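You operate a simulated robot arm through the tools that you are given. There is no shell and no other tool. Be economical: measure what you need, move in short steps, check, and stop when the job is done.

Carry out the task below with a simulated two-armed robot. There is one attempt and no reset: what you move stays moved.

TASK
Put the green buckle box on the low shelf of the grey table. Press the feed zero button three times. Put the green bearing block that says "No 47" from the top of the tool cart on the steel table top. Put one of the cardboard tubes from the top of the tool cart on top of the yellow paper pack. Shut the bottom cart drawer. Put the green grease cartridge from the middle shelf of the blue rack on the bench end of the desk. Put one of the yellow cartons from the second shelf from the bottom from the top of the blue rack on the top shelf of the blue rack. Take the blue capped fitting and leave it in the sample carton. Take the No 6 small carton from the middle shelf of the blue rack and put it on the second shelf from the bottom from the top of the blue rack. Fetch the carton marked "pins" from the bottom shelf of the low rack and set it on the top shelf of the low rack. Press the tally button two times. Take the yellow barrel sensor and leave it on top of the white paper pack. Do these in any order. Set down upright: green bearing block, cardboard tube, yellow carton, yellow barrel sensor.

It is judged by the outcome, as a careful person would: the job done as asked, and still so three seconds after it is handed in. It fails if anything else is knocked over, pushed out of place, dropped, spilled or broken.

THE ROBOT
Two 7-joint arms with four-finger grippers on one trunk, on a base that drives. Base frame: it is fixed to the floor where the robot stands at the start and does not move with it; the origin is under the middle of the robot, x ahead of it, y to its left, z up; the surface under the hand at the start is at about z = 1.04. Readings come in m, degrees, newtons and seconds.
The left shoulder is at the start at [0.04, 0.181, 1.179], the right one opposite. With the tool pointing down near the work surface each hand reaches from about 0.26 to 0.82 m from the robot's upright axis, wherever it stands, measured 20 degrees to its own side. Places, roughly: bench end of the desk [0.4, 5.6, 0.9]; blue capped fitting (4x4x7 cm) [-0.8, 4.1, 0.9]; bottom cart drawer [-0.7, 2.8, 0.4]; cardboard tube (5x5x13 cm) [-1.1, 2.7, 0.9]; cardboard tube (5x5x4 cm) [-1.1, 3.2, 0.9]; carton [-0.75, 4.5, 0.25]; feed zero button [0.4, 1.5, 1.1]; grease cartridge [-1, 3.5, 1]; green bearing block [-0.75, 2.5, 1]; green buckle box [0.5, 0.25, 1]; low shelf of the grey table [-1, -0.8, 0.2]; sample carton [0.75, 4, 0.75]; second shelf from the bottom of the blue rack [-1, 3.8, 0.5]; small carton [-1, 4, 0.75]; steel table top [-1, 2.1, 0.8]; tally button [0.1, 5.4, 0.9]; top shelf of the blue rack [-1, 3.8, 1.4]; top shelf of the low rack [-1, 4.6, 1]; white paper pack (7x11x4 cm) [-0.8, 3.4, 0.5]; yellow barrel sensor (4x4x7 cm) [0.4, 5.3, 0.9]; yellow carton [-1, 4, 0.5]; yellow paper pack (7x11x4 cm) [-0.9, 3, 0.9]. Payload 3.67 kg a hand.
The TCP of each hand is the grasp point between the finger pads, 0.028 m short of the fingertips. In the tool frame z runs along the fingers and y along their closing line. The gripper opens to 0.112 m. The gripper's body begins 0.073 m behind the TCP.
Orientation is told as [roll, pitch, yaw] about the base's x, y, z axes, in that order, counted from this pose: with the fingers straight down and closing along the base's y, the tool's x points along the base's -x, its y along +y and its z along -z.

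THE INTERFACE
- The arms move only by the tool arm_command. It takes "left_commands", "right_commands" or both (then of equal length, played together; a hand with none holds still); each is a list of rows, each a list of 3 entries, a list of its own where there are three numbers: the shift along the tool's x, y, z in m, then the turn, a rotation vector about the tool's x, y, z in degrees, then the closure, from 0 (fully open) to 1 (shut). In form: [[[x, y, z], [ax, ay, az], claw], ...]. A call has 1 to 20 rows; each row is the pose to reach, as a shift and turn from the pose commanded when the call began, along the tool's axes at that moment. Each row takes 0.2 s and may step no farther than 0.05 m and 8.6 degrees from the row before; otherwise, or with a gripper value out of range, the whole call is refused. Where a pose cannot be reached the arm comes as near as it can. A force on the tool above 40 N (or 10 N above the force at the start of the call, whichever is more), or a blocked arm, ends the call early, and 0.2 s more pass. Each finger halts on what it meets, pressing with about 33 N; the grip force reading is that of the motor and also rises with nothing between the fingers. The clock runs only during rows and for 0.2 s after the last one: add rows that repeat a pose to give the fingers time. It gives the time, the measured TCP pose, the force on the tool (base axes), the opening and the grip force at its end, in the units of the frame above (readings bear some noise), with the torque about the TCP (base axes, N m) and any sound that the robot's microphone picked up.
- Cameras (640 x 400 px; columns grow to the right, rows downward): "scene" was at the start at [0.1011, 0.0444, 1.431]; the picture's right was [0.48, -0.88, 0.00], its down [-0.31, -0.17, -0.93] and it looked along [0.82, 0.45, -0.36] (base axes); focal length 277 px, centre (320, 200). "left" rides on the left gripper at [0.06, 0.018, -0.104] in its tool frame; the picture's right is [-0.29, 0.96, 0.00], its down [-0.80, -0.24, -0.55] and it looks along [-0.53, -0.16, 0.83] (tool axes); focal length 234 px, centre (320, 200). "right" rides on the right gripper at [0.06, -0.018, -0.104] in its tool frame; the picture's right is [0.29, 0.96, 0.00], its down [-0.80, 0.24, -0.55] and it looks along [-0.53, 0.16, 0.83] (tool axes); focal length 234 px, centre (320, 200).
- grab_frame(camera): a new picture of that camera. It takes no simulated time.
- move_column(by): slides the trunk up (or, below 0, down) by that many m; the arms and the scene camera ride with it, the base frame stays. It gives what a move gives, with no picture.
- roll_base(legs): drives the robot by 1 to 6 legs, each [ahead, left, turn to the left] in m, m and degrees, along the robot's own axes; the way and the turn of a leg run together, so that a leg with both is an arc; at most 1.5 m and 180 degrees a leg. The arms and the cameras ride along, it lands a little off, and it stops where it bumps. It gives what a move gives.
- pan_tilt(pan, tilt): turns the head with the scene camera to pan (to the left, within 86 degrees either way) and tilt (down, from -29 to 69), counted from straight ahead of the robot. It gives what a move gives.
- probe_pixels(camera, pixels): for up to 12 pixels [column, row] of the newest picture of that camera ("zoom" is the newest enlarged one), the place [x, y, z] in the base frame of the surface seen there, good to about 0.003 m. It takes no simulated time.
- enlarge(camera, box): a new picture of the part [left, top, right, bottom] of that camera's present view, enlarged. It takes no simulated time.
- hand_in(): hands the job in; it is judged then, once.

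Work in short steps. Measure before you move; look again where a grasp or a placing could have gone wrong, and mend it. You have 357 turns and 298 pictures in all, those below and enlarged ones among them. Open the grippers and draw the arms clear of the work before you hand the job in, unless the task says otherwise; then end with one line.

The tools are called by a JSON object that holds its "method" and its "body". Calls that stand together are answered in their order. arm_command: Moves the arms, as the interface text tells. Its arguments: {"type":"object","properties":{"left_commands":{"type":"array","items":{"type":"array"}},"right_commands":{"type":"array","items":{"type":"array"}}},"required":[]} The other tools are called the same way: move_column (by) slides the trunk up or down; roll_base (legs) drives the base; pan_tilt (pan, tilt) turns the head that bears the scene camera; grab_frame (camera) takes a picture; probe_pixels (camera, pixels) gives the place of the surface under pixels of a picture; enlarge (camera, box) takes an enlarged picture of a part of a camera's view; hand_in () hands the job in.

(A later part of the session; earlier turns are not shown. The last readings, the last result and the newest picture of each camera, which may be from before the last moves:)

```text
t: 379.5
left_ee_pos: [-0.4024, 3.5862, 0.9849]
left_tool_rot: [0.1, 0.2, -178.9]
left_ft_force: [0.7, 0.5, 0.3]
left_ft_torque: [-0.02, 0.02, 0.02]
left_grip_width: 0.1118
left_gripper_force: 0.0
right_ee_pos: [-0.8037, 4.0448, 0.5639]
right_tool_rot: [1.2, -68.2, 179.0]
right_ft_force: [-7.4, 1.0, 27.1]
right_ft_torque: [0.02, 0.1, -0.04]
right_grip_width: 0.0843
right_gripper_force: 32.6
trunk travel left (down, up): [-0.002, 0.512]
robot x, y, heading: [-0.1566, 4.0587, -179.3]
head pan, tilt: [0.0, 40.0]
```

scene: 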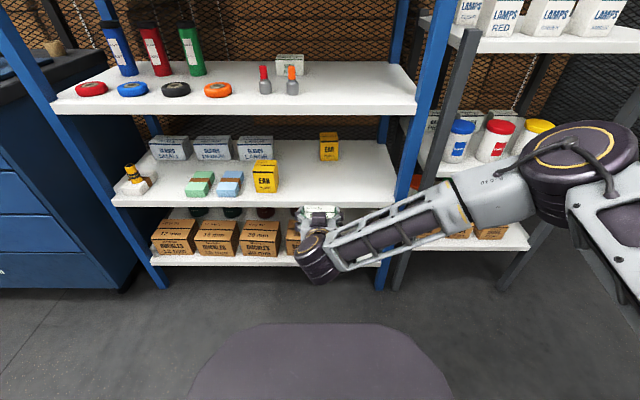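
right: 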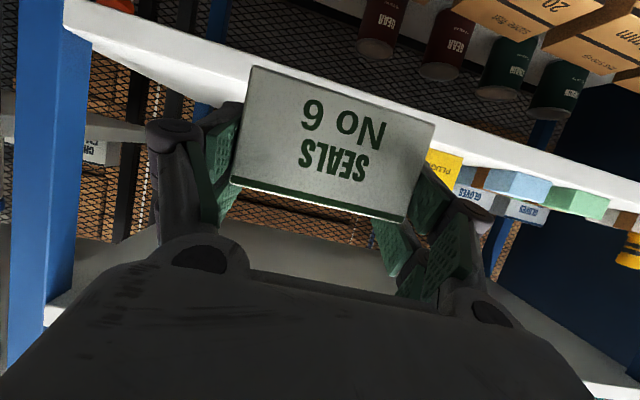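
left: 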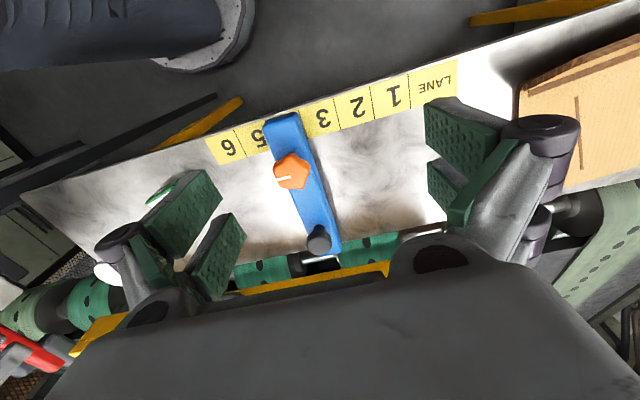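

Contact (27 N). I ease up 4 mm, open and back out.

{"method": "arm_command", "body": {"right_commands": [[[-0.004, 0, -0.002], [0, 0, 0], 0.3], [[-0.004, 0, -0.002], [0, 0, 0], 0.15], [[-0.004, 0, -0.002], [0, 0, 0], 0.08], [[-0.004, 0, -0.002], [0, 0, 0], 0.08]]}}

{"method": "roll_base", "body": {"legs": [[-0.2, 0, 0]]}}

{"method": "grab_frame", "body": {"camera": "right"}}

{"method": "grab_frame", "body": {"camera": "scene"}}

```text
t: 380.5
left_ee_pos: [-0.404, 3.5857, 0.985]
left_tool_rot: [0.3, 0.3, -178.9]
left_ft_force: [0.4, 0.2, 0.4]
left_ft_torque: [0.0, 0.01, -0.05]
left_grip_width: 0.1119
left_gripper_force: 0.0
right_ee_pos: [-0.8001, 4.0448, 0.5623]
right_tool_rot: [0.8, -67.4, 179.5]
right_ft_force: [0.2, 0.7, -0.2]
right_ft_torque: [-0.03, -0.02, 0.04]
right_grip_width: 0.1029
right_gripper_force: 0.1
trunk travel left (down, up): [-0.002, 0.512]
robot x, y, heading: [-0.1504, 4.0536, -179.4]
head pan, tilt: [0.0, 40.0]
```

```text
t: 382.1
left_ee_pos: [-0.1956, 3.5884, 0.9844]
left_tool_rot: [0.2, 0.5, -178.6]
left_ft_force: [0.7, -0.3, -0.2]
left_ft_torque: [-0.01, 0.05, 0.01]
left_grip_width: 0.1119
left_gripper_force: 0.1
right_ee_pos: [-0.5947, 4.0444, 0.5633]
right_tool_rot: [0.9, -67.6, 179.8]
right_ft_force: [0.0, -0.1, 0.7]
right_ft_torque: [-0.01, 0.0, -0.01]
right_grip_width: 0.103
right_gripper_force: 0.1
trunk travel left (down, up): [-0.002, 0.512]
robot x, y, heading: [0.0483, 4.0566, -179.1]
head pan, tilt: [0.0, 40.0]
```

```text
131 pictures are left
```

right: 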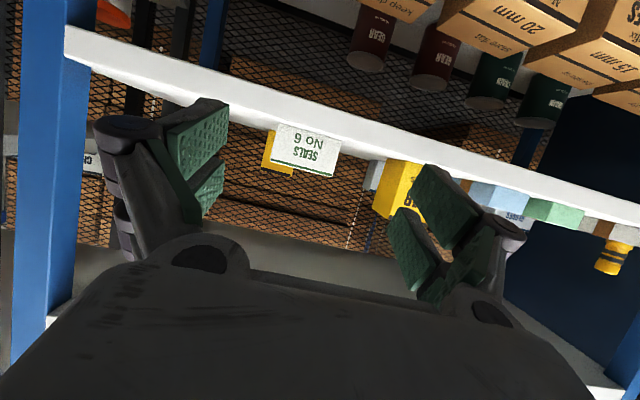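

```text
130 pictures are left
```

scene: 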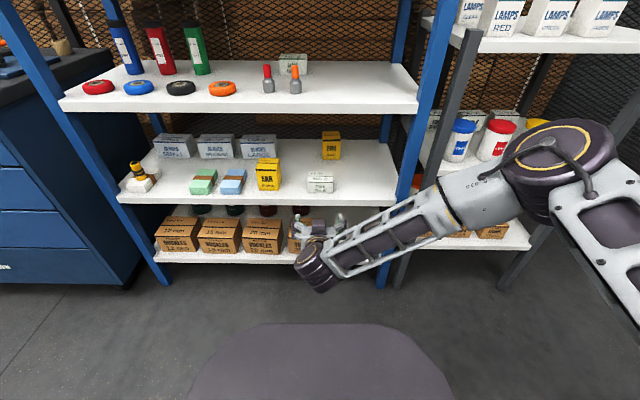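

No 6 stands on the second shelf. Next the "pins" carton: I strafe right to view the low rack.

{"method": "roll_base", "body": {"legs": [[0, -0.55, 0]]}}

{"method": "pan_tilt", "body": {"pan": 0, "tilt": 45}}

{"method": "grab_frame", "body": {"camera": "scene"}}

```text
t: 385.4
left_ee_pos: [-0.2063, 4.1357, 0.9847]
left_tool_rot: [0.3, 0.4, -178.7]
left_ft_force: [0.4, 0.5, -0.4]
left_ft_torque: [-0.02, -0.01, -0.01]
left_grip_width: 0.1121
left_gripper_force: 0.0
right_ee_pos: [-0.6039, 4.5922, 0.5633]
right_tool_rot: [0.9, -67.6, 179.7]
right_ft_force: [0.1, 0.0, -0.7]
right_ft_torque: [0.01, 0.01, 0.0]
right_grip_width: 0.1031
right_gripper_force: 0.1
trunk travel left (down, up): [-0.002, 0.512]
robot x, y, heading: [0.0461, 4.605, -179.3]
head pan, tilt: [0.0, 40.0]
```

```text
t: 386.0
left_ee_pos: [-0.2064, 4.1369, 0.9849]
left_tool_rot: [0.2, 0.4, -178.8]
left_ft_force: [0.2, -0.7, 0.6]
left_ft_torque: [0.0, -0.01, 0.0]
left_grip_width: 0.1122
left_gripper_force: 0.1
right_ee_pos: [-0.6049, 4.5916, 0.5623]
right_tool_rot: [0.8, -67.6, 179.7]
right_ft_force: [0.0, 0.8, -0.4]
right_ft_torque: [0.0, 0.0, -0.03]
right_grip_width: 0.1033
right_gripper_force: 0.0
trunk travel left (down, up): [-0.002, 0.512]
robot x, y, heading: [0.0435, 4.6024, -179.3]
head pan, tilt: [0.0, 45.0]
```

```text
129 pictures are left
```

scene: 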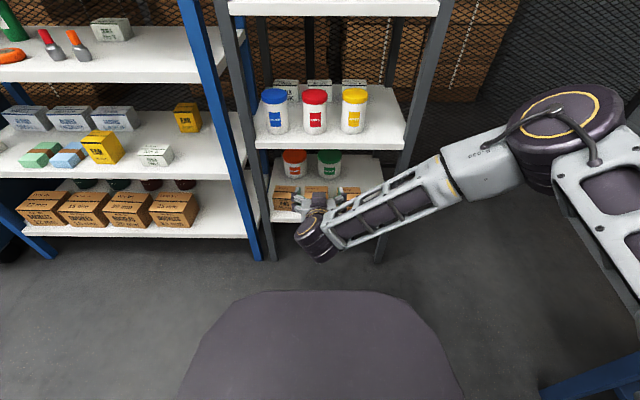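

I enlarge the low rack's bottom shelf.

{"method": "enlarge", "body": {"camera": "scene", "box": [255, 140, 395, 230]}}

{"method": "grab_frame", "body": {"camera": "right"}}

```text
4.44 times, centred on (325, 185) of scene
```

zoom: 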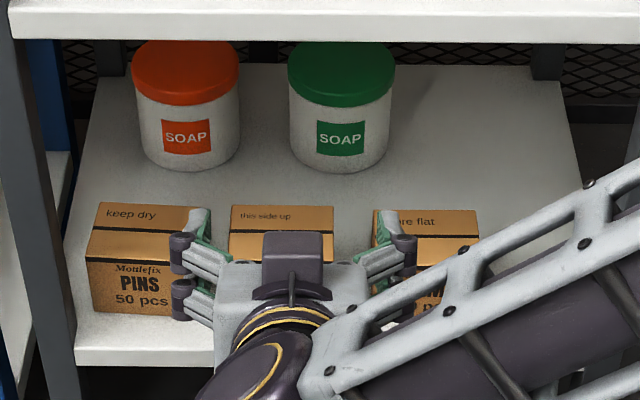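

```text
127 pictures are left
```

right: 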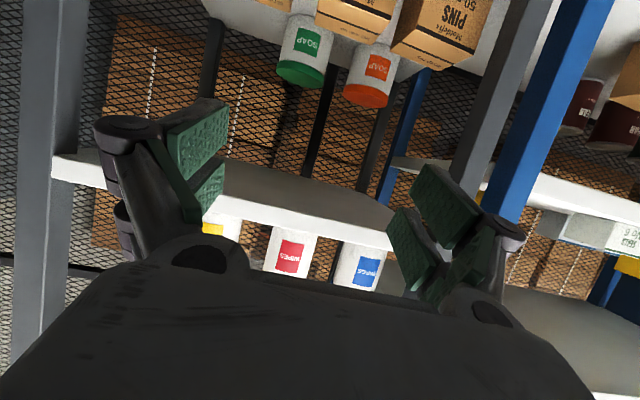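

PINS is the leftmost carton. I probe its faces and the shelf.

{"method": "probe_pixels", "body": {"camera": "zoom", "pixels": [[92, 265], [168, 265], [130, 290], [100, 206], [185, 210], [130, 225], [235, 215], [150, 335], [60, 300], [150, 355], [84, 180], [270, 220]]}}

{"method": "probe_pixels", "body": {"camera": "scene", "pixels": [[330, 15], [330, 5], [260, 145], [400, 145], [300, 160], [425, 60], [240, 60]]}}

```text
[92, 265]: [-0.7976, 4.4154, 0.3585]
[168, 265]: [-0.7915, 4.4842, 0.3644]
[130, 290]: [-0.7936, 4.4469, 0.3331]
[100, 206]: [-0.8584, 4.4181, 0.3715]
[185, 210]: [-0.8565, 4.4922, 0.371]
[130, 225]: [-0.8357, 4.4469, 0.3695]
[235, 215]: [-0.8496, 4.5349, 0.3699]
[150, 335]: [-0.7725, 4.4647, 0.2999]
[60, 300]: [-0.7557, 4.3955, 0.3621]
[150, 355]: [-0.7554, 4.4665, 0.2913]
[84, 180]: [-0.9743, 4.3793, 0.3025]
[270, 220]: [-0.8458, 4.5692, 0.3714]
```

```text
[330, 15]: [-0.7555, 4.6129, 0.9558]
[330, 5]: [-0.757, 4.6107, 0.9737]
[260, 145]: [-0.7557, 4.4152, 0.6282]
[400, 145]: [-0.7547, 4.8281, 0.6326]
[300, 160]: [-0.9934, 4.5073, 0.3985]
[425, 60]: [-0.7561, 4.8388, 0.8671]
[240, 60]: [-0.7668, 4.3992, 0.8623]
```

Only ~1.8 cm lies between PINS and the rack's left post, so I need a close look. I lower the hand to z≈0.36 in front of it.

{"method": "arm_command", "body": {"right_commands": [[[0.043, 0, 0.0175], [0, 0, 0], 0], [[0.086, 0, 0.035], [0, 0, 0], 0], [[0.129, 0, 0.053], [0, 0, 0], 0], [[0.172, 0, 0.07], [0, 0, 0], 0], [[0.185, 0, 0.076], [0, 0, 0], 0], [[0.185, 0, 0.076], [0, 0, 0], 0]]}}

{"method": "roll_base", "body": {"legs": [[0.05, 0.12, 0]]}}

{"method": "grab_frame", "body": {"camera": "right"}}

{"method": "grab_frame", "body": {"camera": "scene"}}

```text
t: 387.4
left_ee_pos: [-0.2062, 4.1354, 0.9843]
left_tool_rot: [0.2, 0.3, -178.7]
left_ft_force: [-0.1, 0.1, -0.3]
left_ft_torque: [0.01, 0.02, 0.0]
left_grip_width: 0.1121
left_gripper_force: 0.0
right_ee_pos: [-0.6064, 4.5721, 0.3796]
right_tool_rot: [-0.5, -66.6, 179.8]
right_ft_force: [0.2, -0.4, 1.0]
right_ft_torque: [-0.02, 0.0, -0.01]
right_grip_width: 0.1121
right_gripper_force: 0.0
right hand out of reach, approached as far as the arm can: row 4, 5, 6
trunk travel left (down, up): [-0.002, 0.512]
robot x, y, heading: [0.0426, 4.6056, -179.2]
head pan, tilt: [0.0, 45.0]
```

```text
t: 388.7
left_ee_pos: [-0.254, 4.0146, 0.9836]
left_tool_rot: [0.1, 0.6, -178.5]
left_ft_force: [-0.3, -0.8, -0.6]
left_ft_torque: [0.04, -0.01, 0.03]
left_grip_width: 0.1119
left_gripper_force: 0.2
right_ee_pos: [-0.6544, 4.4514, 0.3808]
right_tool_rot: [-0.7, -66.7, -180.1]
right_ft_force: [-0.5, -0.8, 0.1]
right_ft_torque: [0.04, 0.0, 0.01]
right_grip_width: 0.1119
right_gripper_force: 0.0
trunk travel left (down, up): [-0.002, 0.512]
robot x, y, heading: [-0.0059, 4.4852, -179.2]
head pan, tilt: [0.0, 45.0]
```

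```text
126 pictures are left
```

right: 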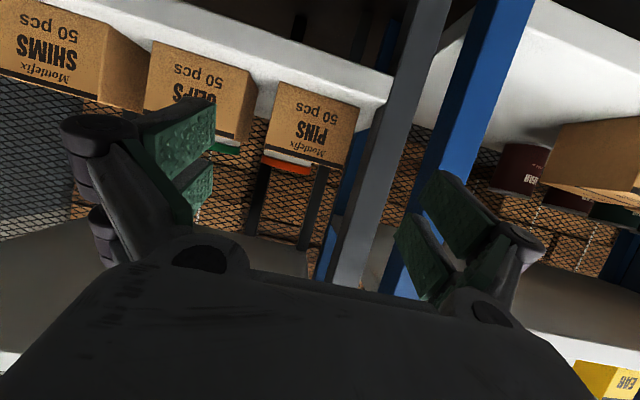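

```text
125 pictures are left
```

scene: 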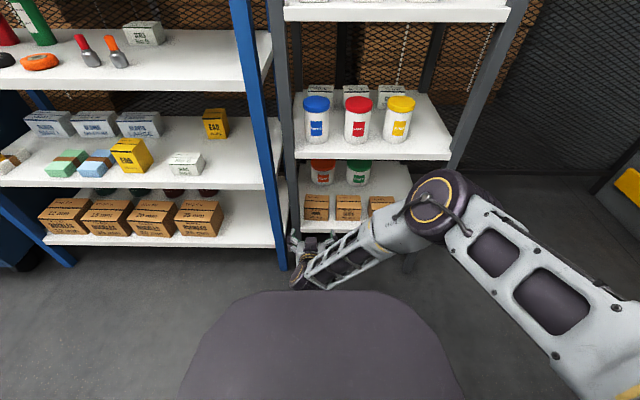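

I probe PINS' edges, the neighbour and the post from the right camera.

{"method": "probe_pixels", "body": {"camera": "right", "pixels": [[353, 115], [340, 155], [275, 105], [266, 143], [310, 120], [250, 110], [385, 130], [392, 100], [400, 70], [440, 80], [372, 175], [205, 100]]}}

{"method": "enlarge", "body": {"camera": "right", "box": [220, 40, 460, 200]}}

```text
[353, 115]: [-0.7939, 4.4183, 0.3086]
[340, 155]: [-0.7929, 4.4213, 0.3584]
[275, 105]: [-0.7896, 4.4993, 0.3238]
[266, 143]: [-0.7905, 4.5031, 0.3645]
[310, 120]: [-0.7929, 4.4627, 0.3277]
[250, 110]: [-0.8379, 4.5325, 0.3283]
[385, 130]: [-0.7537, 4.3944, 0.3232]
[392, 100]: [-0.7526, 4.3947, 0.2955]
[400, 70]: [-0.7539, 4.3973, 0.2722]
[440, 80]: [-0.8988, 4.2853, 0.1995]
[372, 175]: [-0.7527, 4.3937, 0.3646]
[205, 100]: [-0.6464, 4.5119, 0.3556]
```

```text
2.50 times, centred on (340, 120) of right
```

zoom: 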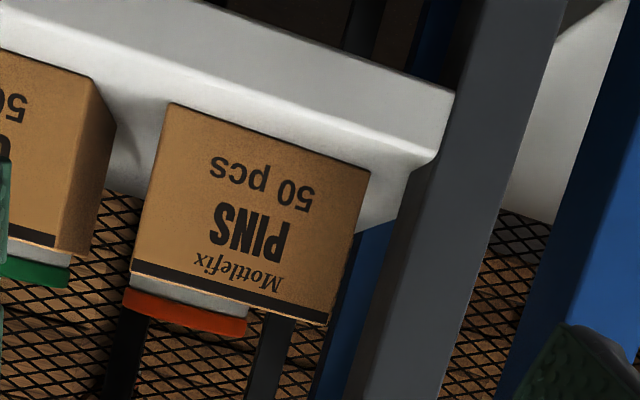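

PINS spans y 4.418–4.503; post inner face y 4.394; neighbour at ~4.532. With a 10.4 cm opening centred at 4.461 it fits. I steepen the pitch to -55° and lower to z≈0.345.

{"method": "arm_command", "body": {"right_commands": [[[0.0, 0, 0.0], [0, 6, 0], 0.07], [[0.0, 0, 0.0], [0, 12, 0], 0.07], [[0.016, 0, 0.007], [0, 12, 0], 0.07], [[0.032, 0, 0.014], [0, 12, 0], 0.07], [[0.032, 0, 0.014], [0, 12, 0], 0.07]]}}

```text
t: 389.9
left_ee_pos: [-0.2537, 4.0159, 0.9839]
left_tool_rot: [0.2, 0.4, -178.4]
left_ft_force: [-0.2, -0.5, -0.1]
left_ft_torque: [0.02, -0.03, -0.01]
left_grip_width: 0.1121
left_gripper_force: 0.0
right_ee_pos: [-0.6546, 4.4528, 0.345]
right_tool_rot: [-0.3, -54.6, 179.7]
right_ft_force: [-0.2, -0.4, -0.6]
right_ft_torque: [0.0, -0.04, -0.01]
right_grip_width: 0.1038
right_gripper_force: 0.2
trunk travel left (down, up): [-0.002, 0.512]
robot x, y, heading: [-0.0116, 4.4859, -179.2]
head pan, tilt: [0.0, 45.0]
```

I shift 1 cm right with the arm and roll ahead 7 cm, then check the alignment at the entry.

{"method": "arm_command", "body": {"right_commands": [[[0, -0.01, 0], [0, 0, 0], 0.07], [[0, -0.01, 0], [0, 0, 0], 0.07]]}}

{"method": "roll_base", "body": {"legs": [[0.065, 0, 0]]}}

{"method": "grab_frame", "body": {"camera": "right"}}

```text
t: 390.5
left_ee_pos: [-0.2548, 4.0164, 0.9842]
left_tool_rot: [0.1, 0.4, -178.5]
left_ft_force: [0.4, -0.7, 0.0]
left_ft_torque: [-0.03, 0.0, 0.01]
left_grip_width: 0.1118
left_gripper_force: 0.0
right_ee_pos: [-0.6554, 4.4626, 0.3441]
right_tool_rot: [-0.3, -54.5, 179.7]
right_ft_force: [0.4, 0.0, -0.8]
right_ft_torque: [-0.03, 0.01, 0.02]
right_grip_width: 0.1043
right_gripper_force: 0.0
trunk travel left (down, up): [-0.002, 0.512]
robot x, y, heading: [-0.0106, 4.4863, -179.1]
head pan, tilt: [0.0, 45.0]
```

```text
t: 391.5
left_ee_pos: [-0.3199, 4.0158, 0.9846]
left_tool_rot: [0.2, 0.5, -178.6]
left_ft_force: [-1.0, 0.8, -0.6]
left_ft_torque: [0.0, -0.05, 0.01]
left_grip_width: 0.1122
left_gripper_force: 0.2
right_ee_pos: [-0.719, 4.4622, 0.3436]
right_tool_rot: [-0.5, -54.5, 179.6]
right_ft_force: [-0.3, 0.2, -0.1]
right_ft_torque: [0.06, 0.04, -0.01]
right_grip_width: 0.1041
right_gripper_force: 0.1
trunk travel left (down, up): [-0.002, 0.512]
robot x, y, heading: [-0.0733, 4.4846, -178.7]
head pan, tilt: [0.0, 45.0]
```

```text
123 pictures are left
```

right: 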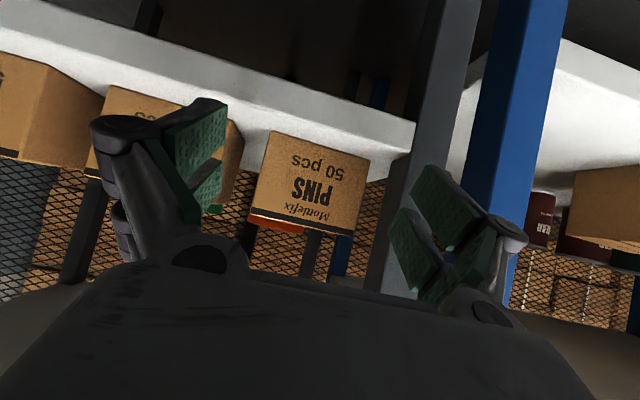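

I probe fingertip and post positions at this near-equal depth.

{"method": "probe_pixels", "body": {"camera": "right", "pixels": [[418, 175], [425, 165], [414, 200], [440, 190], [455, 185], [408, 190], [412, 150], [223, 110], [205, 98], [218, 125], [240, 140], [360, 165], [262, 165]]}}

```text
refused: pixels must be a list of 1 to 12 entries
```

{"method": "probe_pixels", "body": {"camera": "right", "pixels": [[418, 175], [425, 165], [414, 200], [440, 190], [455, 185], [408, 190], [412, 150], [223, 110], [205, 98], [240, 140], [360, 165], [262, 165]]}}

```text
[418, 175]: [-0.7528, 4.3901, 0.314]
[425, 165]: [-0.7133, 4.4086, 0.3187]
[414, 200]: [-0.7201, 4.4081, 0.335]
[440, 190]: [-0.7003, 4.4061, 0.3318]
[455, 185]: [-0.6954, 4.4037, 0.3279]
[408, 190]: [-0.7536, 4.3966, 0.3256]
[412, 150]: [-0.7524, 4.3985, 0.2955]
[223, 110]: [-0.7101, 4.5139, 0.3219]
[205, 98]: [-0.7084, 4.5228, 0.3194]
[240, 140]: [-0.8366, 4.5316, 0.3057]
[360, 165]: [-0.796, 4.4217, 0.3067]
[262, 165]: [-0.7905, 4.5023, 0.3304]
```

Left finger's inner face is at 4.409 with post at 4.397; I narrow the opening to 9.4 cm for even margins and roll ahead 4 cm.

{"method": "arm_command", "body": {"right_commands": [[[0, -0.001, 0], [0, 0, 0], 0.16], [[0, -0.001, 0], [0, 0, 0], 0.16], [[0, -0.001, 0], [0, 0, 0], 0.16]]}}

{"method": "roll_base", "body": {"legs": [[0.04, 0, 0]]}}

{"method": "grab_frame", "body": {"camera": "right"}}

```text
t: 392.3
left_ee_pos: [-0.3184, 4.0158, 0.9839]
left_tool_rot: [0.2, 0.4, -178.6]
left_ft_force: [-0.1, -0.1, -0.4]
left_ft_torque: [-0.04, 0.02, 0.02]
left_grip_width: 0.1122
left_gripper_force: 0.0
right_ee_pos: [-0.7206, 4.462, 0.3442]
right_tool_rot: [-0.3, -54.7, 179.7]
right_ft_force: [0.2, 0.7, -0.7]
right_ft_torque: [-0.05, -0.01, 0.0]
right_grip_width: 0.0941
right_gripper_force: 0.1
trunk travel left (down, up): [-0.002, 0.512]
robot x, y, heading: [-0.0715, 4.4838, -178.9]
head pan, tilt: [0.0, 45.0]
```

```text
t: 393.2
left_ee_pos: [-0.3578, 4.0153, 0.9851]
left_tool_rot: [0.2, 0.5, -178.6]
left_ft_force: [0.0, 0.1, 0.0]
left_ft_torque: [-0.02, -0.02, -0.03]
left_grip_width: 0.1118
left_gripper_force: 0.0
right_ee_pos: [-0.7607, 4.4625, 0.345]
right_tool_rot: [-0.3, -54.8, 179.6]
right_ft_force: [7.6, 9.9, 3.7]
right_ft_torque: [-0.49, 0.09, 0.53]
right_grip_width: 0.0964
right_gripper_force: 0.0
trunk travel left (down, up): [-0.002, 0.512]
robot x, y, heading: [-0.1125, 4.4824, -179.0]
head pan, tilt: [0.0, 45.0]
```

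```text
122 pictures are left
```

right: 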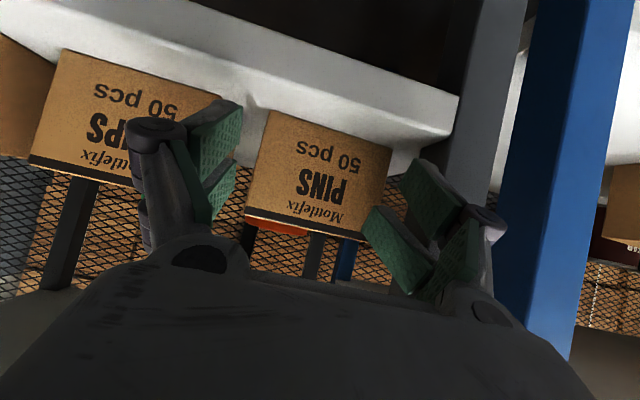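

The finger touches the post (10 N sideways). Better: come in above the carton with fingers narrowed and steep, then open behind the post and descend over it. I back off, steepen to -35° and raise.

{"method": "roll_base", "body": {"legs": [[-0.1, 0, 0]]}}

{"method": "arm_command", "body": {"right_commands": [[[-0.03, 0, -0.02], [0, 6, 0], 0.3], [[-0.06, 0, -0.04], [0, 13, 0], 0.5], [[-0.075, 0, -0.053], [0, 20, 0], 0.55], [[-0.075, 0, -0.053], [0, 20, 0], 0.55], [[-0.075, 0, -0.053], [0, 20, 0], 0.55]]}}

{"method": "grab_frame", "body": {"camera": "right"}}

```text
t: 394.3
left_ee_pos: [-0.2571, 4.0159, 0.985]
left_tool_rot: [0.3, 0.5, -178.5]
left_ft_force: [0.5, 0.7, 0.4]
left_ft_torque: [0.0, 0.08, -0.02]
left_grip_width: 0.1118
left_gripper_force: 0.1
right_ee_pos: [-0.6607, 4.4645, 0.3462]
right_tool_rot: [-0.4, -54.8, 179.6]
right_ft_force: [0.3, -0.6, 1.1]
right_ft_torque: [-0.02, 0.01, -0.05]
right_grip_width: 0.094
right_gripper_force: 0.0
trunk travel left (down, up): [-0.002, 0.512]
robot x, y, heading: [-0.0129, 4.4852, -178.9]
head pan, tilt: [0.0, 45.0]
```

```text
t: 395.5
left_ee_pos: [-0.2587, 4.0153, 0.9854]
left_tool_rot: [0.2, 0.4, -178.6]
left_ft_force: [-0.6, 1.7, -0.5]
left_ft_torque: [0.01, 0.0, 0.02]
left_grip_width: 0.1121
left_gripper_force: 0.0
right_ee_pos: [-0.6614, 4.462, 0.4363]
right_tool_rot: [-0.2, -34.7, 179.5]
right_ft_force: [0.5, -0.2, -0.1]
right_ft_torque: [0.05, -0.02, -0.01]
right_grip_width: 0.0502
right_gripper_force: 0.0
trunk travel left (down, up): [-0.002, 0.512]
robot x, y, heading: [-0.0137, 4.4826, -178.9]
head pan, tilt: [0.0, 45.0]
```

```text
121 pictures are left
```

right: 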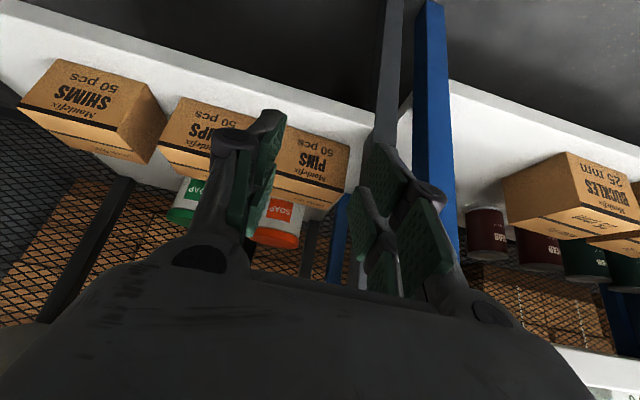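

I roll ahead 0.155 m above the carton with narrow fingers.

{"method": "roll_base", "body": {"legs": [[0.1, 0, 0]]}}

{"method": "grab_frame", "body": {"camera": "right"}}

{"method": "grab_frame", "body": {"camera": "scene"}}

```text
t: 396.7
left_ee_pos: [-0.3632, 4.013, 0.9824]
left_tool_rot: [0.3, 0.5, -178.5]
left_ft_force: [-1.1, -0.9, 0.4]
left_ft_torque: [0.01, -0.05, 0.01]
left_grip_width: 0.1119
left_gripper_force: 0.1
right_ee_pos: [-0.7652, 4.4599, 0.4351]
right_tool_rot: [-0.3, -34.6, 179.4]
right_ft_force: [-0.4, 0.3, 0.1]
right_ft_torque: [0.02, -0.01, 0.0]
right_grip_width: 0.0506
right_gripper_force: 0.0
trunk travel left (down, up): [-0.002, 0.512]
robot x, y, heading: [-0.1149, 4.4859, -178.8]
head pan, tilt: [0.0, 45.0]
```

```text
120 pictures are left
```

right: 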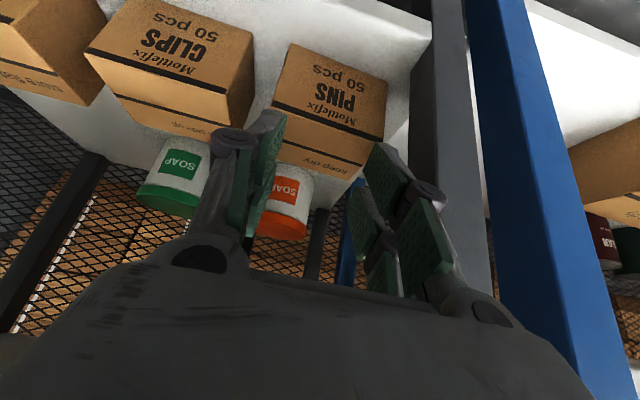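

```text
119 pictures are left
```

scene: 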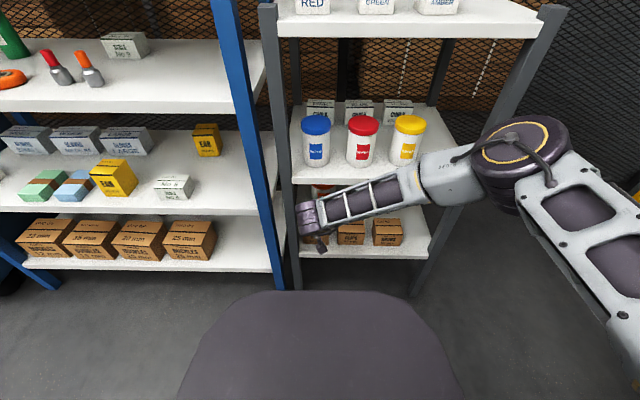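

I check the joint's left end against the grey post before going further in.

{"method": "probe_pixels", "body": {"camera": "scene", "pixels": [[302, 212], [299, 220], [310, 205], [288, 215], [293, 215], [320, 245], [310, 232]]}}

{"method": "probe_pixels", "body": {"camera": "right", "pixels": [[385, 100], [370, 140], [265, 100], [300, 110], [255, 90], [428, 110], [415, 60], [440, 60], [470, 180]]}}

```text
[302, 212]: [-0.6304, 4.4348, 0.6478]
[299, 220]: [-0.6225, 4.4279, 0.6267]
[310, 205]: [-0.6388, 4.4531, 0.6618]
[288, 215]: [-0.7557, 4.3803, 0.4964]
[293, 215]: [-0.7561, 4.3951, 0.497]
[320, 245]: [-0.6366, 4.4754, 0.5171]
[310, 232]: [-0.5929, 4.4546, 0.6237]
```

```text
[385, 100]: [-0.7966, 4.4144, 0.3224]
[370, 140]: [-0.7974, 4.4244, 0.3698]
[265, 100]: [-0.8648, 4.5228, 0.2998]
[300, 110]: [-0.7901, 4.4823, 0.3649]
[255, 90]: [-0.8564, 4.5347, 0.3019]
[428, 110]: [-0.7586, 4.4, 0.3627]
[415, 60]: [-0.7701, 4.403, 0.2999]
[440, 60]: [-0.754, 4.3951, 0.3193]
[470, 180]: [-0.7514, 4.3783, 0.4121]
```

Clear: joint's left end is y 4.428, and it will stay just in front of the middle shelf. I roll ahead 5 cm.

{"method": "roll_base", "body": {"legs": [[0.05, 0, 0]]}}

{"method": "grab_frame", "body": {"camera": "right"}}

```text
t: 397.6
left_ee_pos: [-0.4153, 4.0139, 0.9842]
left_tool_rot: [0.3, 0.6, -178.6]
left_ft_force: [-0.1, 0.8, 0.9]
left_ft_torque: [0.0, -0.05, 0.01]
left_grip_width: 0.1119
left_gripper_force: 0.1
right_ee_pos: [-0.8151, 4.4596, 0.434]
right_tool_rot: [-0.4, -34.6, 179.4]
right_ft_force: [-0.6, -0.5, -0.8]
right_ft_torque: [0.04, 0.0, 0.0]
right_grip_width: 0.0503
right_gripper_force: 0.2
trunk travel left (down, up): [-0.002, 0.512]
robot x, y, heading: [-0.1652, 4.4795, -178.8]
head pan, tilt: [0.0, 45.0]
```

```text
118 pictures are left
```

right: 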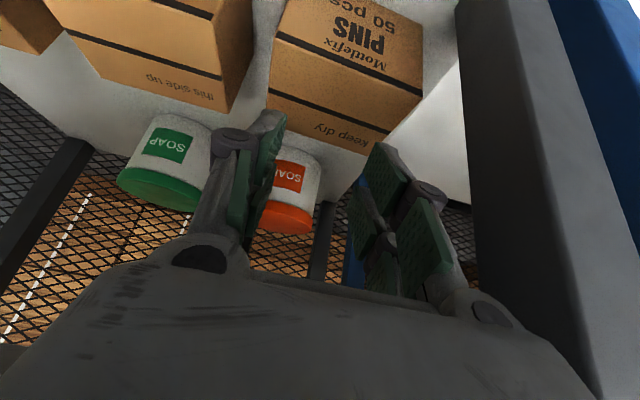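

I open to 10.4 cm here (above the carton top, behind the post) and check.

{"method": "arm_command", "body": {"right_commands": [[[0, -0.002, 0], [0, 0, 0], 0.35], [[0, -0.002, 0], [0, 0, 0], 0.15], [[0, -0.002, 0], [0, 0, 0], 0.07], [[0, -0.002, 0], [0, 0, 0], 0.07]]}}

{"method": "grab_frame", "body": {"camera": "right"}}

```text
t: 398.6
left_ee_pos: [-0.4148, 4.0146, 0.985]
left_tool_rot: [0.1, 0.5, -178.5]
left_ft_force: [-0.1, 0.0, -0.2]
left_ft_torque: [0.02, -0.01, 0.0]
left_grip_width: 0.112
left_gripper_force: 0.1
right_ee_pos: [-0.8173, 4.4662, 0.4353]
right_tool_rot: [-0.4, -34.7, 179.3]
right_ft_force: [-6.2, 18.6, -5.8]
right_ft_torque: [-0.02, 0.13, 0.2]
right_grip_width: 0.092
right_gripper_force: 0.1
trunk travel left (down, up): [-0.002, 0.512]
robot x, y, heading: [-0.1674, 4.4818, -179.3]
head pan, tilt: [0.0, 45.0]
```

```text
117 pictures are left
```

right: 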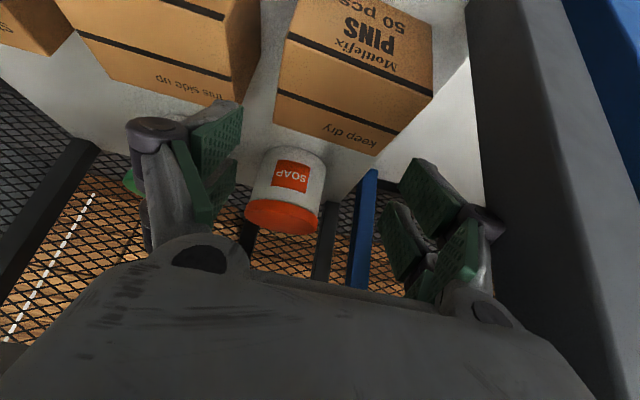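

The knuckle presses the post at this depth. I narrow again, flatten to -55° (lower wrist) so I can go deeper above the carton, with knuckles behind the post.

{"method": "arm_command", "body": {"right_commands": [[[0, 0.005, 0], [0, 0, 0], 0.3], [[0, 0.005, 0], [0, -7, 0], 0.55], [[0, 0.005, 0], [0, -14, 0], 0.55], [[0, 0.005, 0], [0, -20, 0], 0.55], [[0.008, 0.005, 0.012], [0, -20, 0], 0.55], [[0.008, 0.005, 0.012], [0, -20, 0], 0.55]]}}

{"method": "roll_base", "body": {"legs": [[0.035, 0, 0]]}}

{"method": "grab_frame", "body": {"camera": "right"}}

```text
t: 400.1
left_ee_pos: [-0.4131, 4.0129, 0.985]
left_tool_rot: [0.2, 0.6, -178.5]
left_ft_force: [-0.5, -0.3, -0.1]
left_ft_torque: [-0.02, 0.03, 0.0]
left_grip_width: 0.112
left_gripper_force: 0.1
right_ee_pos: [-0.8148, 4.4573, 0.4214]
right_tool_rot: [-0.3, -54.7, 179.5]
right_ft_force: [0.2, 0.5, -0.1]
right_ft_torque: [0.02, -0.03, 0.02]
right_grip_width: 0.0506
right_gripper_force: 0.1
trunk travel left (down, up): [-0.002, 0.512]
robot x, y, heading: [-0.168, 4.4796, -179.1]
head pan, tilt: [0.0, 45.0]
```

```text
t: 400.9
left_ee_pos: [-0.4501, 4.0125, 0.983]
left_tool_rot: [0.1, 0.5, -178.5]
left_ft_force: [-0.4, -0.6, 0.2]
left_ft_torque: [-0.02, -0.09, -0.04]
left_grip_width: 0.112
left_gripper_force: 0.1
right_ee_pos: [-0.8498, 4.4565, 0.4207]
right_tool_rot: [-0.3, -54.5, 179.7]
right_ft_force: [-0.2, 0.6, -0.4]
right_ft_torque: [-0.01, -0.03, 0.0]
right_grip_width: 0.0505
right_gripper_force: 0.0
trunk travel left (down, up): [-0.002, 0.512]
robot x, y, heading: [-0.2001, 4.4843, -178.7]
head pan, tilt: [0.0, 45.0]
```

```text
116 pictures are left
```

right: 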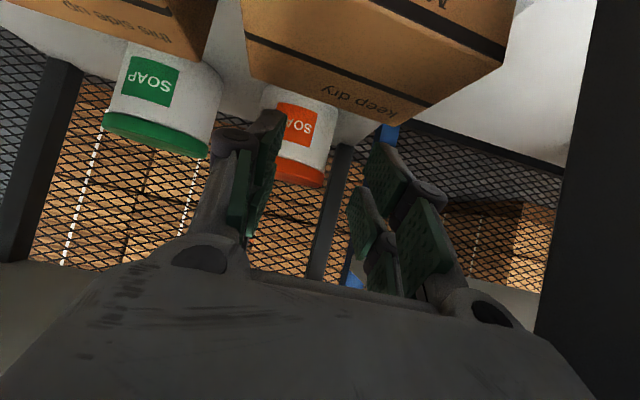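

Good clearance all around. I roll 1.2 cm further in and open to 10.2 cm.

{"method": "roll_base", "body": {"legs": [[0.014, 0, 0]]}}

{"method": "arm_command", "body": {"right_commands": [[[0, -0.003, 0], [0, 0, 0], 0.35], [[0, -0.005, 0], [0, 0, 0], 0.15], [[0, -0.005, 0], [0, 0, 0], 0.09], [[0, -0.005, 0], [0, 0, 0], 0.09]]}}

{"method": "grab_frame", "body": {"camera": "right"}}

```text
t: 401.7
left_ee_pos: [-0.4624, 4.0141, 0.9828]
left_tool_rot: [0.2, 0.7, -178.5]
left_ft_force: [-1.1, -0.4, 0.4]
left_ft_torque: [0.02, -0.02, 0.04]
left_grip_width: 0.1118
left_gripper_force: 0.1
right_ee_pos: [-0.8628, 4.4552, 0.4206]
right_tool_rot: [-0.4, -54.6, 179.7]
right_ft_force: [-0.3, -0.2, 0.5]
right_ft_torque: [0.0, 0.03, 0.01]
right_grip_width: 0.0504
right_gripper_force: 0.0
trunk travel left (down, up): [-0.002, 0.512]
robot x, y, heading: [-0.2152, 4.4828, -178.9]
head pan, tilt: [0.0, 45.0]
```

```text
t: 402.7
left_ee_pos: [-0.4603, 4.0114, 0.9836]
left_tool_rot: [0.2, 0.5, -178.5]
left_ft_force: [0.4, -0.2, 1.1]
left_ft_torque: [-0.03, -0.01, 0.01]
left_grip_width: 0.112
left_gripper_force: 0.1
right_ee_pos: [-0.8629, 4.4606, 0.4211]
right_tool_rot: [-0.4, -54.7, 179.7]
right_ft_force: [0.2, -0.2, -0.2]
right_ft_torque: [-0.01, 0.0, 0.04]
right_grip_width: 0.1017
right_gripper_force: 0.1
trunk travel left (down, up): [-0.002, 0.512]
robot x, y, heading: [-0.2189, 4.4799, -179.0]
head pan, tilt: [0.0, 45.0]
```

```text
115 pictures are left
```

right: 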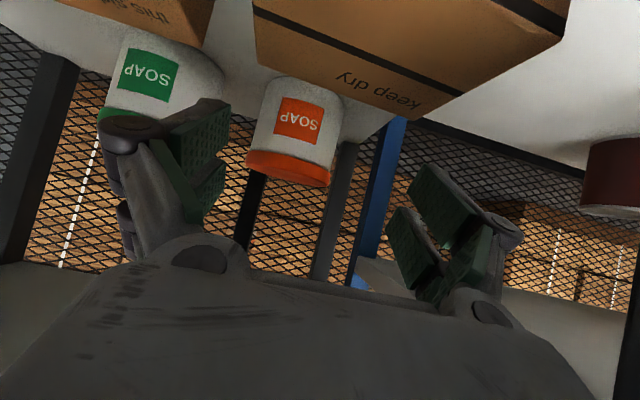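

Opened freely. I narrow slightly to 9.6 cm and descend about 5.5 cm around the carton.

{"method": "arm_command", "body": {"right_commands": [[[0, -0.001, 0], [0, 0, 0], 0.14], [[0.016, -0.001, 0.012], [0, 0, 0], 0.14], [[0.033, -0.001, 0.023], [0, 0, 0], 0.14], [[0.044, -0.001, 0.031], [0, 0, 0], 0.14], [[0.044, -0.001, 0.031], [0, 0, 0], 0.14]]}}

{"method": "grab_frame", "body": {"camera": "right"}}

```text
t: 403.9
left_ee_pos: [-0.461, 4.0123, 0.9849]
left_tool_rot: [0.2, 0.4, -178.5]
left_ft_force: [-0.4, -0.6, 0.4]
left_ft_torque: [-0.06, 0.0, 0.01]
left_grip_width: 0.1119
left_gripper_force: 0.1
right_ee_pos: [-0.8624, 4.4625, 0.3686]
right_tool_rot: [-0.4, -54.8, 179.7]
right_ft_force: [1.4, 0.2, 0.2]
right_ft_torque: [-0.02, 0.01, 0.0]
right_grip_width: 0.0964
right_gripper_force: 0.1
trunk travel left (down, up): [-0.002, 0.512]
robot x, y, heading: [-0.2142, 4.4793, -179.2]
head pan, tilt: [0.0, 45.0]
```

```text
114 pictures are left
```

right: 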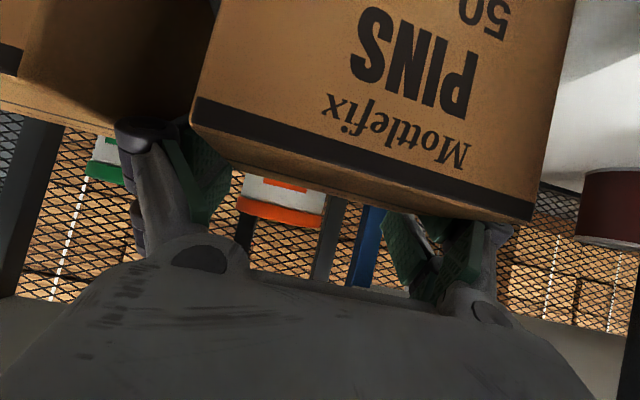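

The fingers straddle the carton. I go 8 mm lower and close.

{"method": "arm_command", "body": {"right_commands": [[[0.0065, 0, 0.0045], [0, 0, 0], 0.14], [[0.0065, 0, 0.0045], [0, 0, 0], 0.2], [[0.0065, 0, 0.0045], [0, 0, 0], 0.3], [[0.0065, 0, 0.0045], [0, 0, 0], 0.45], [[0.0065, 0, 0.0045], [0, 0, 0], 0.45], [[0.0065, 0, 0.0045], [0, 0, 0], 0.45]]}}

```text
t: 405.3
left_ee_pos: [-0.4598, 4.0109, 0.9839]
left_tool_rot: [0.1, 0.2, -178.6]
left_ft_force: [0.5, 0.4, 0.2]
left_ft_torque: [-0.01, -0.02, 0.01]
left_grip_width: 0.112
left_gripper_force: 0.0
right_ee_pos: [-0.864, 4.4602, 0.3657]
right_tool_rot: [0.0, -54.9, 179.6]
right_ft_force: [-3.3, -15.3, 35.5]
right_ft_torque: [-0.44, -1.37, -0.55]
right_grip_width: 0.0946
right_gripper_force: 32.7
trunk travel left (down, up): [-0.002, 0.512]
robot x, y, heading: [-0.2145, 4.4802, -178.9]
head pan, tilt: [0.0, 45.0]
```

The grip closed on it (9.5 cm), palm pressing its top. I lift 3 cm and look.

{"method": "arm_command", "body": {"right_commands": [[[-0.008, 0, -0.006], [0, 0, 0], 0.45], [[-0.016, 0, -0.012], [0, 0, 0], 0.45], [[-0.025, 0, -0.017], [0, 0, 0], 0.45], [[-0.025, 0, -0.017], [0, 0, 0], 0.45]]}}

{"method": "grab_frame", "body": {"camera": "right"}}

{"method": "enlarge", "body": {"camera": "scene", "box": [250, 130, 450, 290]}}

```text
t: 406.3
left_ee_pos: [-0.4607, 4.0123, 0.983]
left_tool_rot: [0.1, 0.5, -178.5]
left_ft_force: [-0.2, -1.6, -0.6]
left_ft_torque: [-0.03, 0.0, 0.04]
left_grip_width: 0.1119
left_gripper_force: 0.0
right_ee_pos: [-0.8639, 4.4622, 0.3895]
right_tool_rot: [-0.6, -54.6, 179.7]
right_ft_force: [0.1, 1.0, -2.8]
right_ft_torque: [0.0, 0.1, 0.0]
right_grip_width: 0.0896
right_gripper_force: 33.4
trunk travel left (down, up): [-0.002, 0.512]
robot x, y, heading: [-0.2152, 4.4834, -179.1]
head pan, tilt: [0.0, 45.0]
```

```text
113 pictures are left
```

right: 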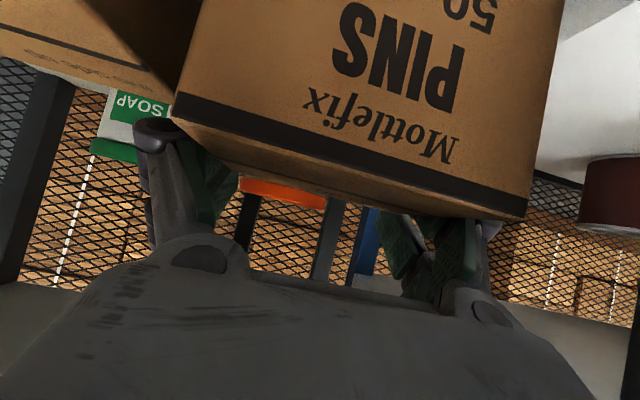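

```text
2.50 times, centred on (350, 210) of scene
```

zoom: 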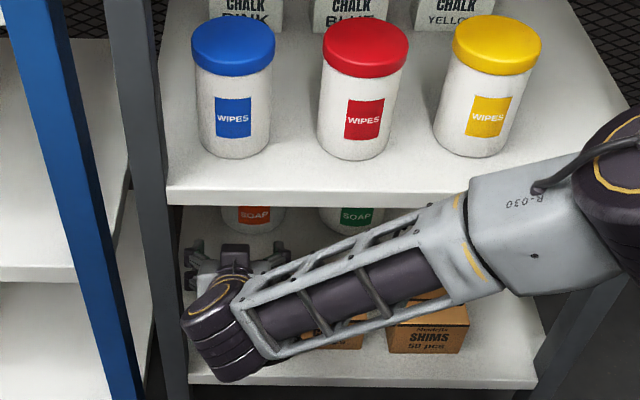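

Carton lifted (weight ~2.5 N). I raise to z≈0.418 (fingers above the neighbour), then shift 1.2 cm right to clear the post.

{"method": "arm_command", "body": {"right_commands": [[[-0.012, 0, -0.009], [0, 0, 0], 0.45], [[-0.024, 0, -0.017], [0, 0, 0], 0.45], [[-0.024, -0.006, -0.017], [0, 0, 0], 0.45], [[-0.024, -0.012, -0.017], [0, 0, 0], 0.45], [[-0.024, -0.012, -0.017], [0, 0, 0], 0.45]]}}

{"method": "grab_frame", "body": {"camera": "right"}}

```text
t: 407.5
left_ee_pos: [-0.4614, 4.0122, 0.9835]
left_tool_rot: [0.2, 0.5, -178.5]
left_ft_force: [0.1, 0.1, -0.6]
left_ft_torque: [0.01, -0.02, -0.01]
left_grip_width: 0.1121
left_gripper_force: 0.1
right_ee_pos: [-0.8631, 4.4728, 0.4191]
right_tool_rot: [-0.4, -54.7, 179.7]
right_ft_force: [0.3, -0.5, -3.8]
right_ft_torque: [0.01, 0.13, 0.0]
right_grip_width: 0.0894
right_gripper_force: 32.6
trunk travel left (down, up): [-0.002, 0.512]
robot x, y, heading: [-0.2162, 4.484, -179.2]
head pan, tilt: [0.0, 45.0]
```

```text
111 pictures are left
```

right: 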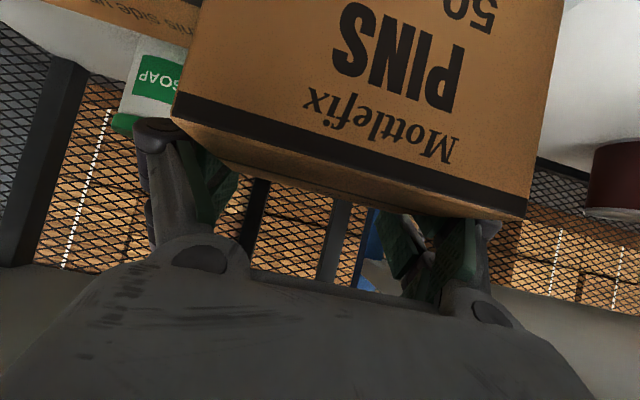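

Clear. I back out 0.28 m.

{"method": "roll_base", "body": {"legs": [[-0.27, 0, 0]]}}

{"method": "grab_frame", "body": {"camera": "scene"}}

```text
t: 409.4
left_ee_pos: [-0.1994, 4.0162, 0.9846]
left_tool_rot: [0.2, 0.4, -178.4]
left_ft_force: [-0.3, -0.7, 0.0]
left_ft_torque: [-0.04, 0.03, 0.01]
left_grip_width: 0.1119
left_gripper_force: 0.0
right_ee_pos: [-0.603, 4.4757, 0.42]
right_tool_rot: [-0.4, -54.7, 179.9]
right_ft_force: [0.7, -0.4, -2.8]
right_ft_torque: [0.0, 0.11, -0.02]
right_grip_width: 0.0896
right_gripper_force: 33.4
trunk travel left (down, up): [-0.002, 0.512]
robot x, y, heading: [0.0457, 4.4864, -178.8]
head pan, tilt: [0.0, 45.0]
```

```text
110 pictures are left
```

scene: 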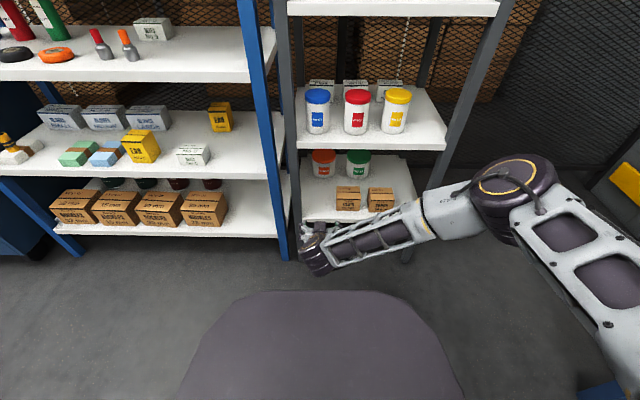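

PINS is out; neighbours undisturbed. I raise the column to view the low rack's top.

{"method": "move_column", "body": {"by": 0.4}}

{"method": "grab_frame", "body": {"camera": "scene"}}

```text
t: 413.2
left_ee_pos: [-0.2009, 4.0164, 1.384]
left_tool_rot: [0.3, 0.5, -178.3]
left_ft_force: [-0.1, 0.8, 0.2]
left_ft_torque: [-0.02, 0.06, -0.01]
left_grip_width: 0.112
left_gripper_force: 0.2
right_ee_pos: [-0.6039, 4.4755, 0.8182]
right_tool_rot: [-0.4, -54.7, 179.9]
right_ft_force: [-0.6, 0.6, -2.8]
right_ft_torque: [-0.02, 0.07, -0.01]
right_grip_width: 0.0899
right_gripper_force: 32.8
trunk travel left (down, up): [-0.402, 0.112]
robot x, y, heading: [0.0417, 4.4872, -178.7]
head pan, tilt: [0.0, 45.0]
```

```text
109 pictures are left
```

scene: 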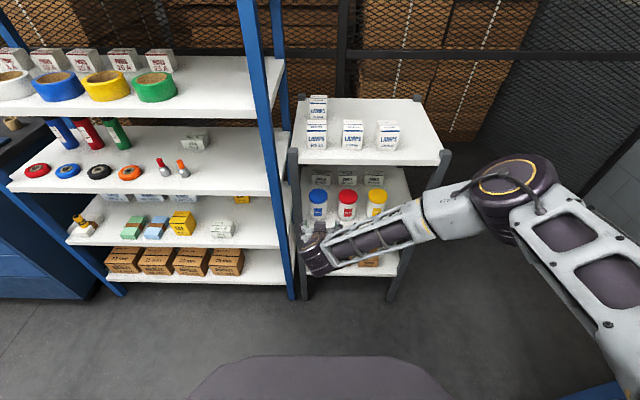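

I probe the free area at the right of the LAMPS cartons.

{"method": "probe_pixels", "body": {"camera": "scene", "pixels": [[400, 145], [400, 130], [420, 150], [440, 155], [425, 125], [380, 115], [410, 108], [345, 112], [444, 150], [398, 125], [387, 140]]}}

{"method": "enlarge", "body": {"camera": "scene", "box": [285, 80, 465, 170]}}

```text
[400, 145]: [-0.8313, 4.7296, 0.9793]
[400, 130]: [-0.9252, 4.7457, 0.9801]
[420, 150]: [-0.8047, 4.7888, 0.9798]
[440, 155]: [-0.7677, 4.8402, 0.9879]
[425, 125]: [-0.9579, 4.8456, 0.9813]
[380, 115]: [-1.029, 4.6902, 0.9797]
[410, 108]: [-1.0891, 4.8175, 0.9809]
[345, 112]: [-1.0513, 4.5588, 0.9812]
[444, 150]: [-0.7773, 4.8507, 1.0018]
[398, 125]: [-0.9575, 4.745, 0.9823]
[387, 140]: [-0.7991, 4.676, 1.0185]
```

```text
3.56 times, centred on (375, 125) of scene
```

zoom: 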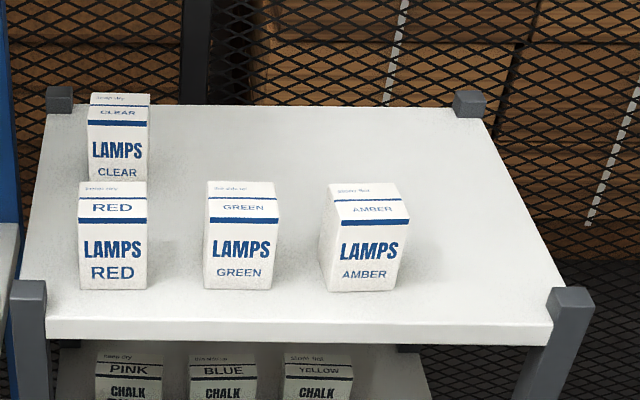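

Free spot: behind-right of AMBER, carton centre about (-0.92,4.78), shelf z 0.98. I raise column and hand to z≈1.12 and strafe right.

{"method": "move_column", "body": {"by": 0.1}}

{"method": "arm_command", "body": {"right_commands": [[[-0.04, 0, -0.028], [0, 0, 0], 0.45], [[-0.08, 0, -0.057], [0, 0, 0], 0.45], [[-0.12, 0, -0.085], [0, 0, 0], 0.45], [[-0.163, 0, -0.105], [0, 0, 0], 0.45], [[-0.168, 0, -0.118], [0, 0, 0], 0.45], [[-0.168, 0, -0.118], [0, 0, 0], 0.45]]}}

{"method": "roll_base", "body": {"legs": [[0, -0.31, 0]]}}

{"method": "grab_frame", "body": {"camera": "scene"}}

```text
t: 414.5
left_ee_pos: [-0.2007, 4.0157, 1.4842]
left_tool_rot: [0.2, 0.5, -178.4]
left_ft_force: [0.2, 0.8, 0.3]
left_ft_torque: [0.01, 0.0, 0.03]
left_grip_width: 0.1119
left_gripper_force: 0.1
right_ee_pos: [-0.6023, 4.4762, 0.9186]
right_tool_rot: [-0.4, -54.6, 179.9]
right_ft_force: [-0.4, 0.4, -3.1]
right_ft_torque: [0.02, 0.14, -0.04]
right_grip_width: 0.0898
right_gripper_force: 33.3
trunk travel left (down, up): [-0.502, 0.012]
robot x, y, heading: [0.0459, 4.4911, -178.2]
head pan, tilt: [0.0, 45.0]
```

```text
t: 415.9
left_ee_pos: [-0.2015, 4.016, 1.4831]
left_tool_rot: [0.2, 0.6, -178.3]
left_ft_force: [-0.2, 0.4, -0.5]
left_ft_torque: [-0.01, -0.01, 0.0]
left_grip_width: 0.1121
left_gripper_force: 0.1
right_ee_pos: [-0.6056, 4.4736, 1.1237]
right_tool_rot: [-0.5, -54.5, 179.9]
right_ft_force: [-0.3, -0.4, -3.0]
right_ft_torque: [-0.02, 0.12, -0.05]
right_grip_width: 0.0895
right_gripper_force: 32.5
trunk travel left (down, up): [-0.502, 0.012]
robot x, y, heading: [0.0457, 4.4848, -178.7]
head pan, tilt: [0.0, 45.0]
```

```text
t: 418.1
left_ee_pos: [-0.2072, 4.3278, 1.4821]
left_tool_rot: [0.0, 0.6, -178.2]
left_ft_force: [0.3, -0.1, -0.7]
left_ft_torque: [0.07, 0.01, -0.02]
left_grip_width: 0.112
left_gripper_force: 0.0
right_ee_pos: [-0.6131, 4.7863, 1.1244]
right_tool_rot: [-0.4, -54.7, -179.8]
right_ft_force: [0.8, 0.0, -2.4]
right_ft_torque: [-0.02, 0.09, -0.01]
right_grip_width: 0.0895
right_gripper_force: 33.4
trunk travel left (down, up): [-0.502, 0.012]
robot x, y, heading: [0.036, 4.8014, -178.6]
head pan, tilt: [0.0, 45.0]
```

```text
107 pictures are left
```

scene: 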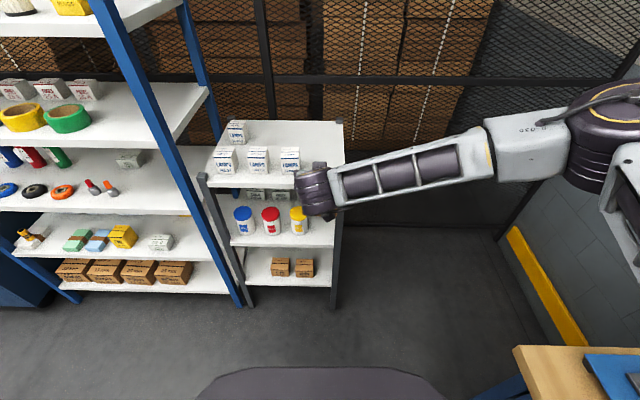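

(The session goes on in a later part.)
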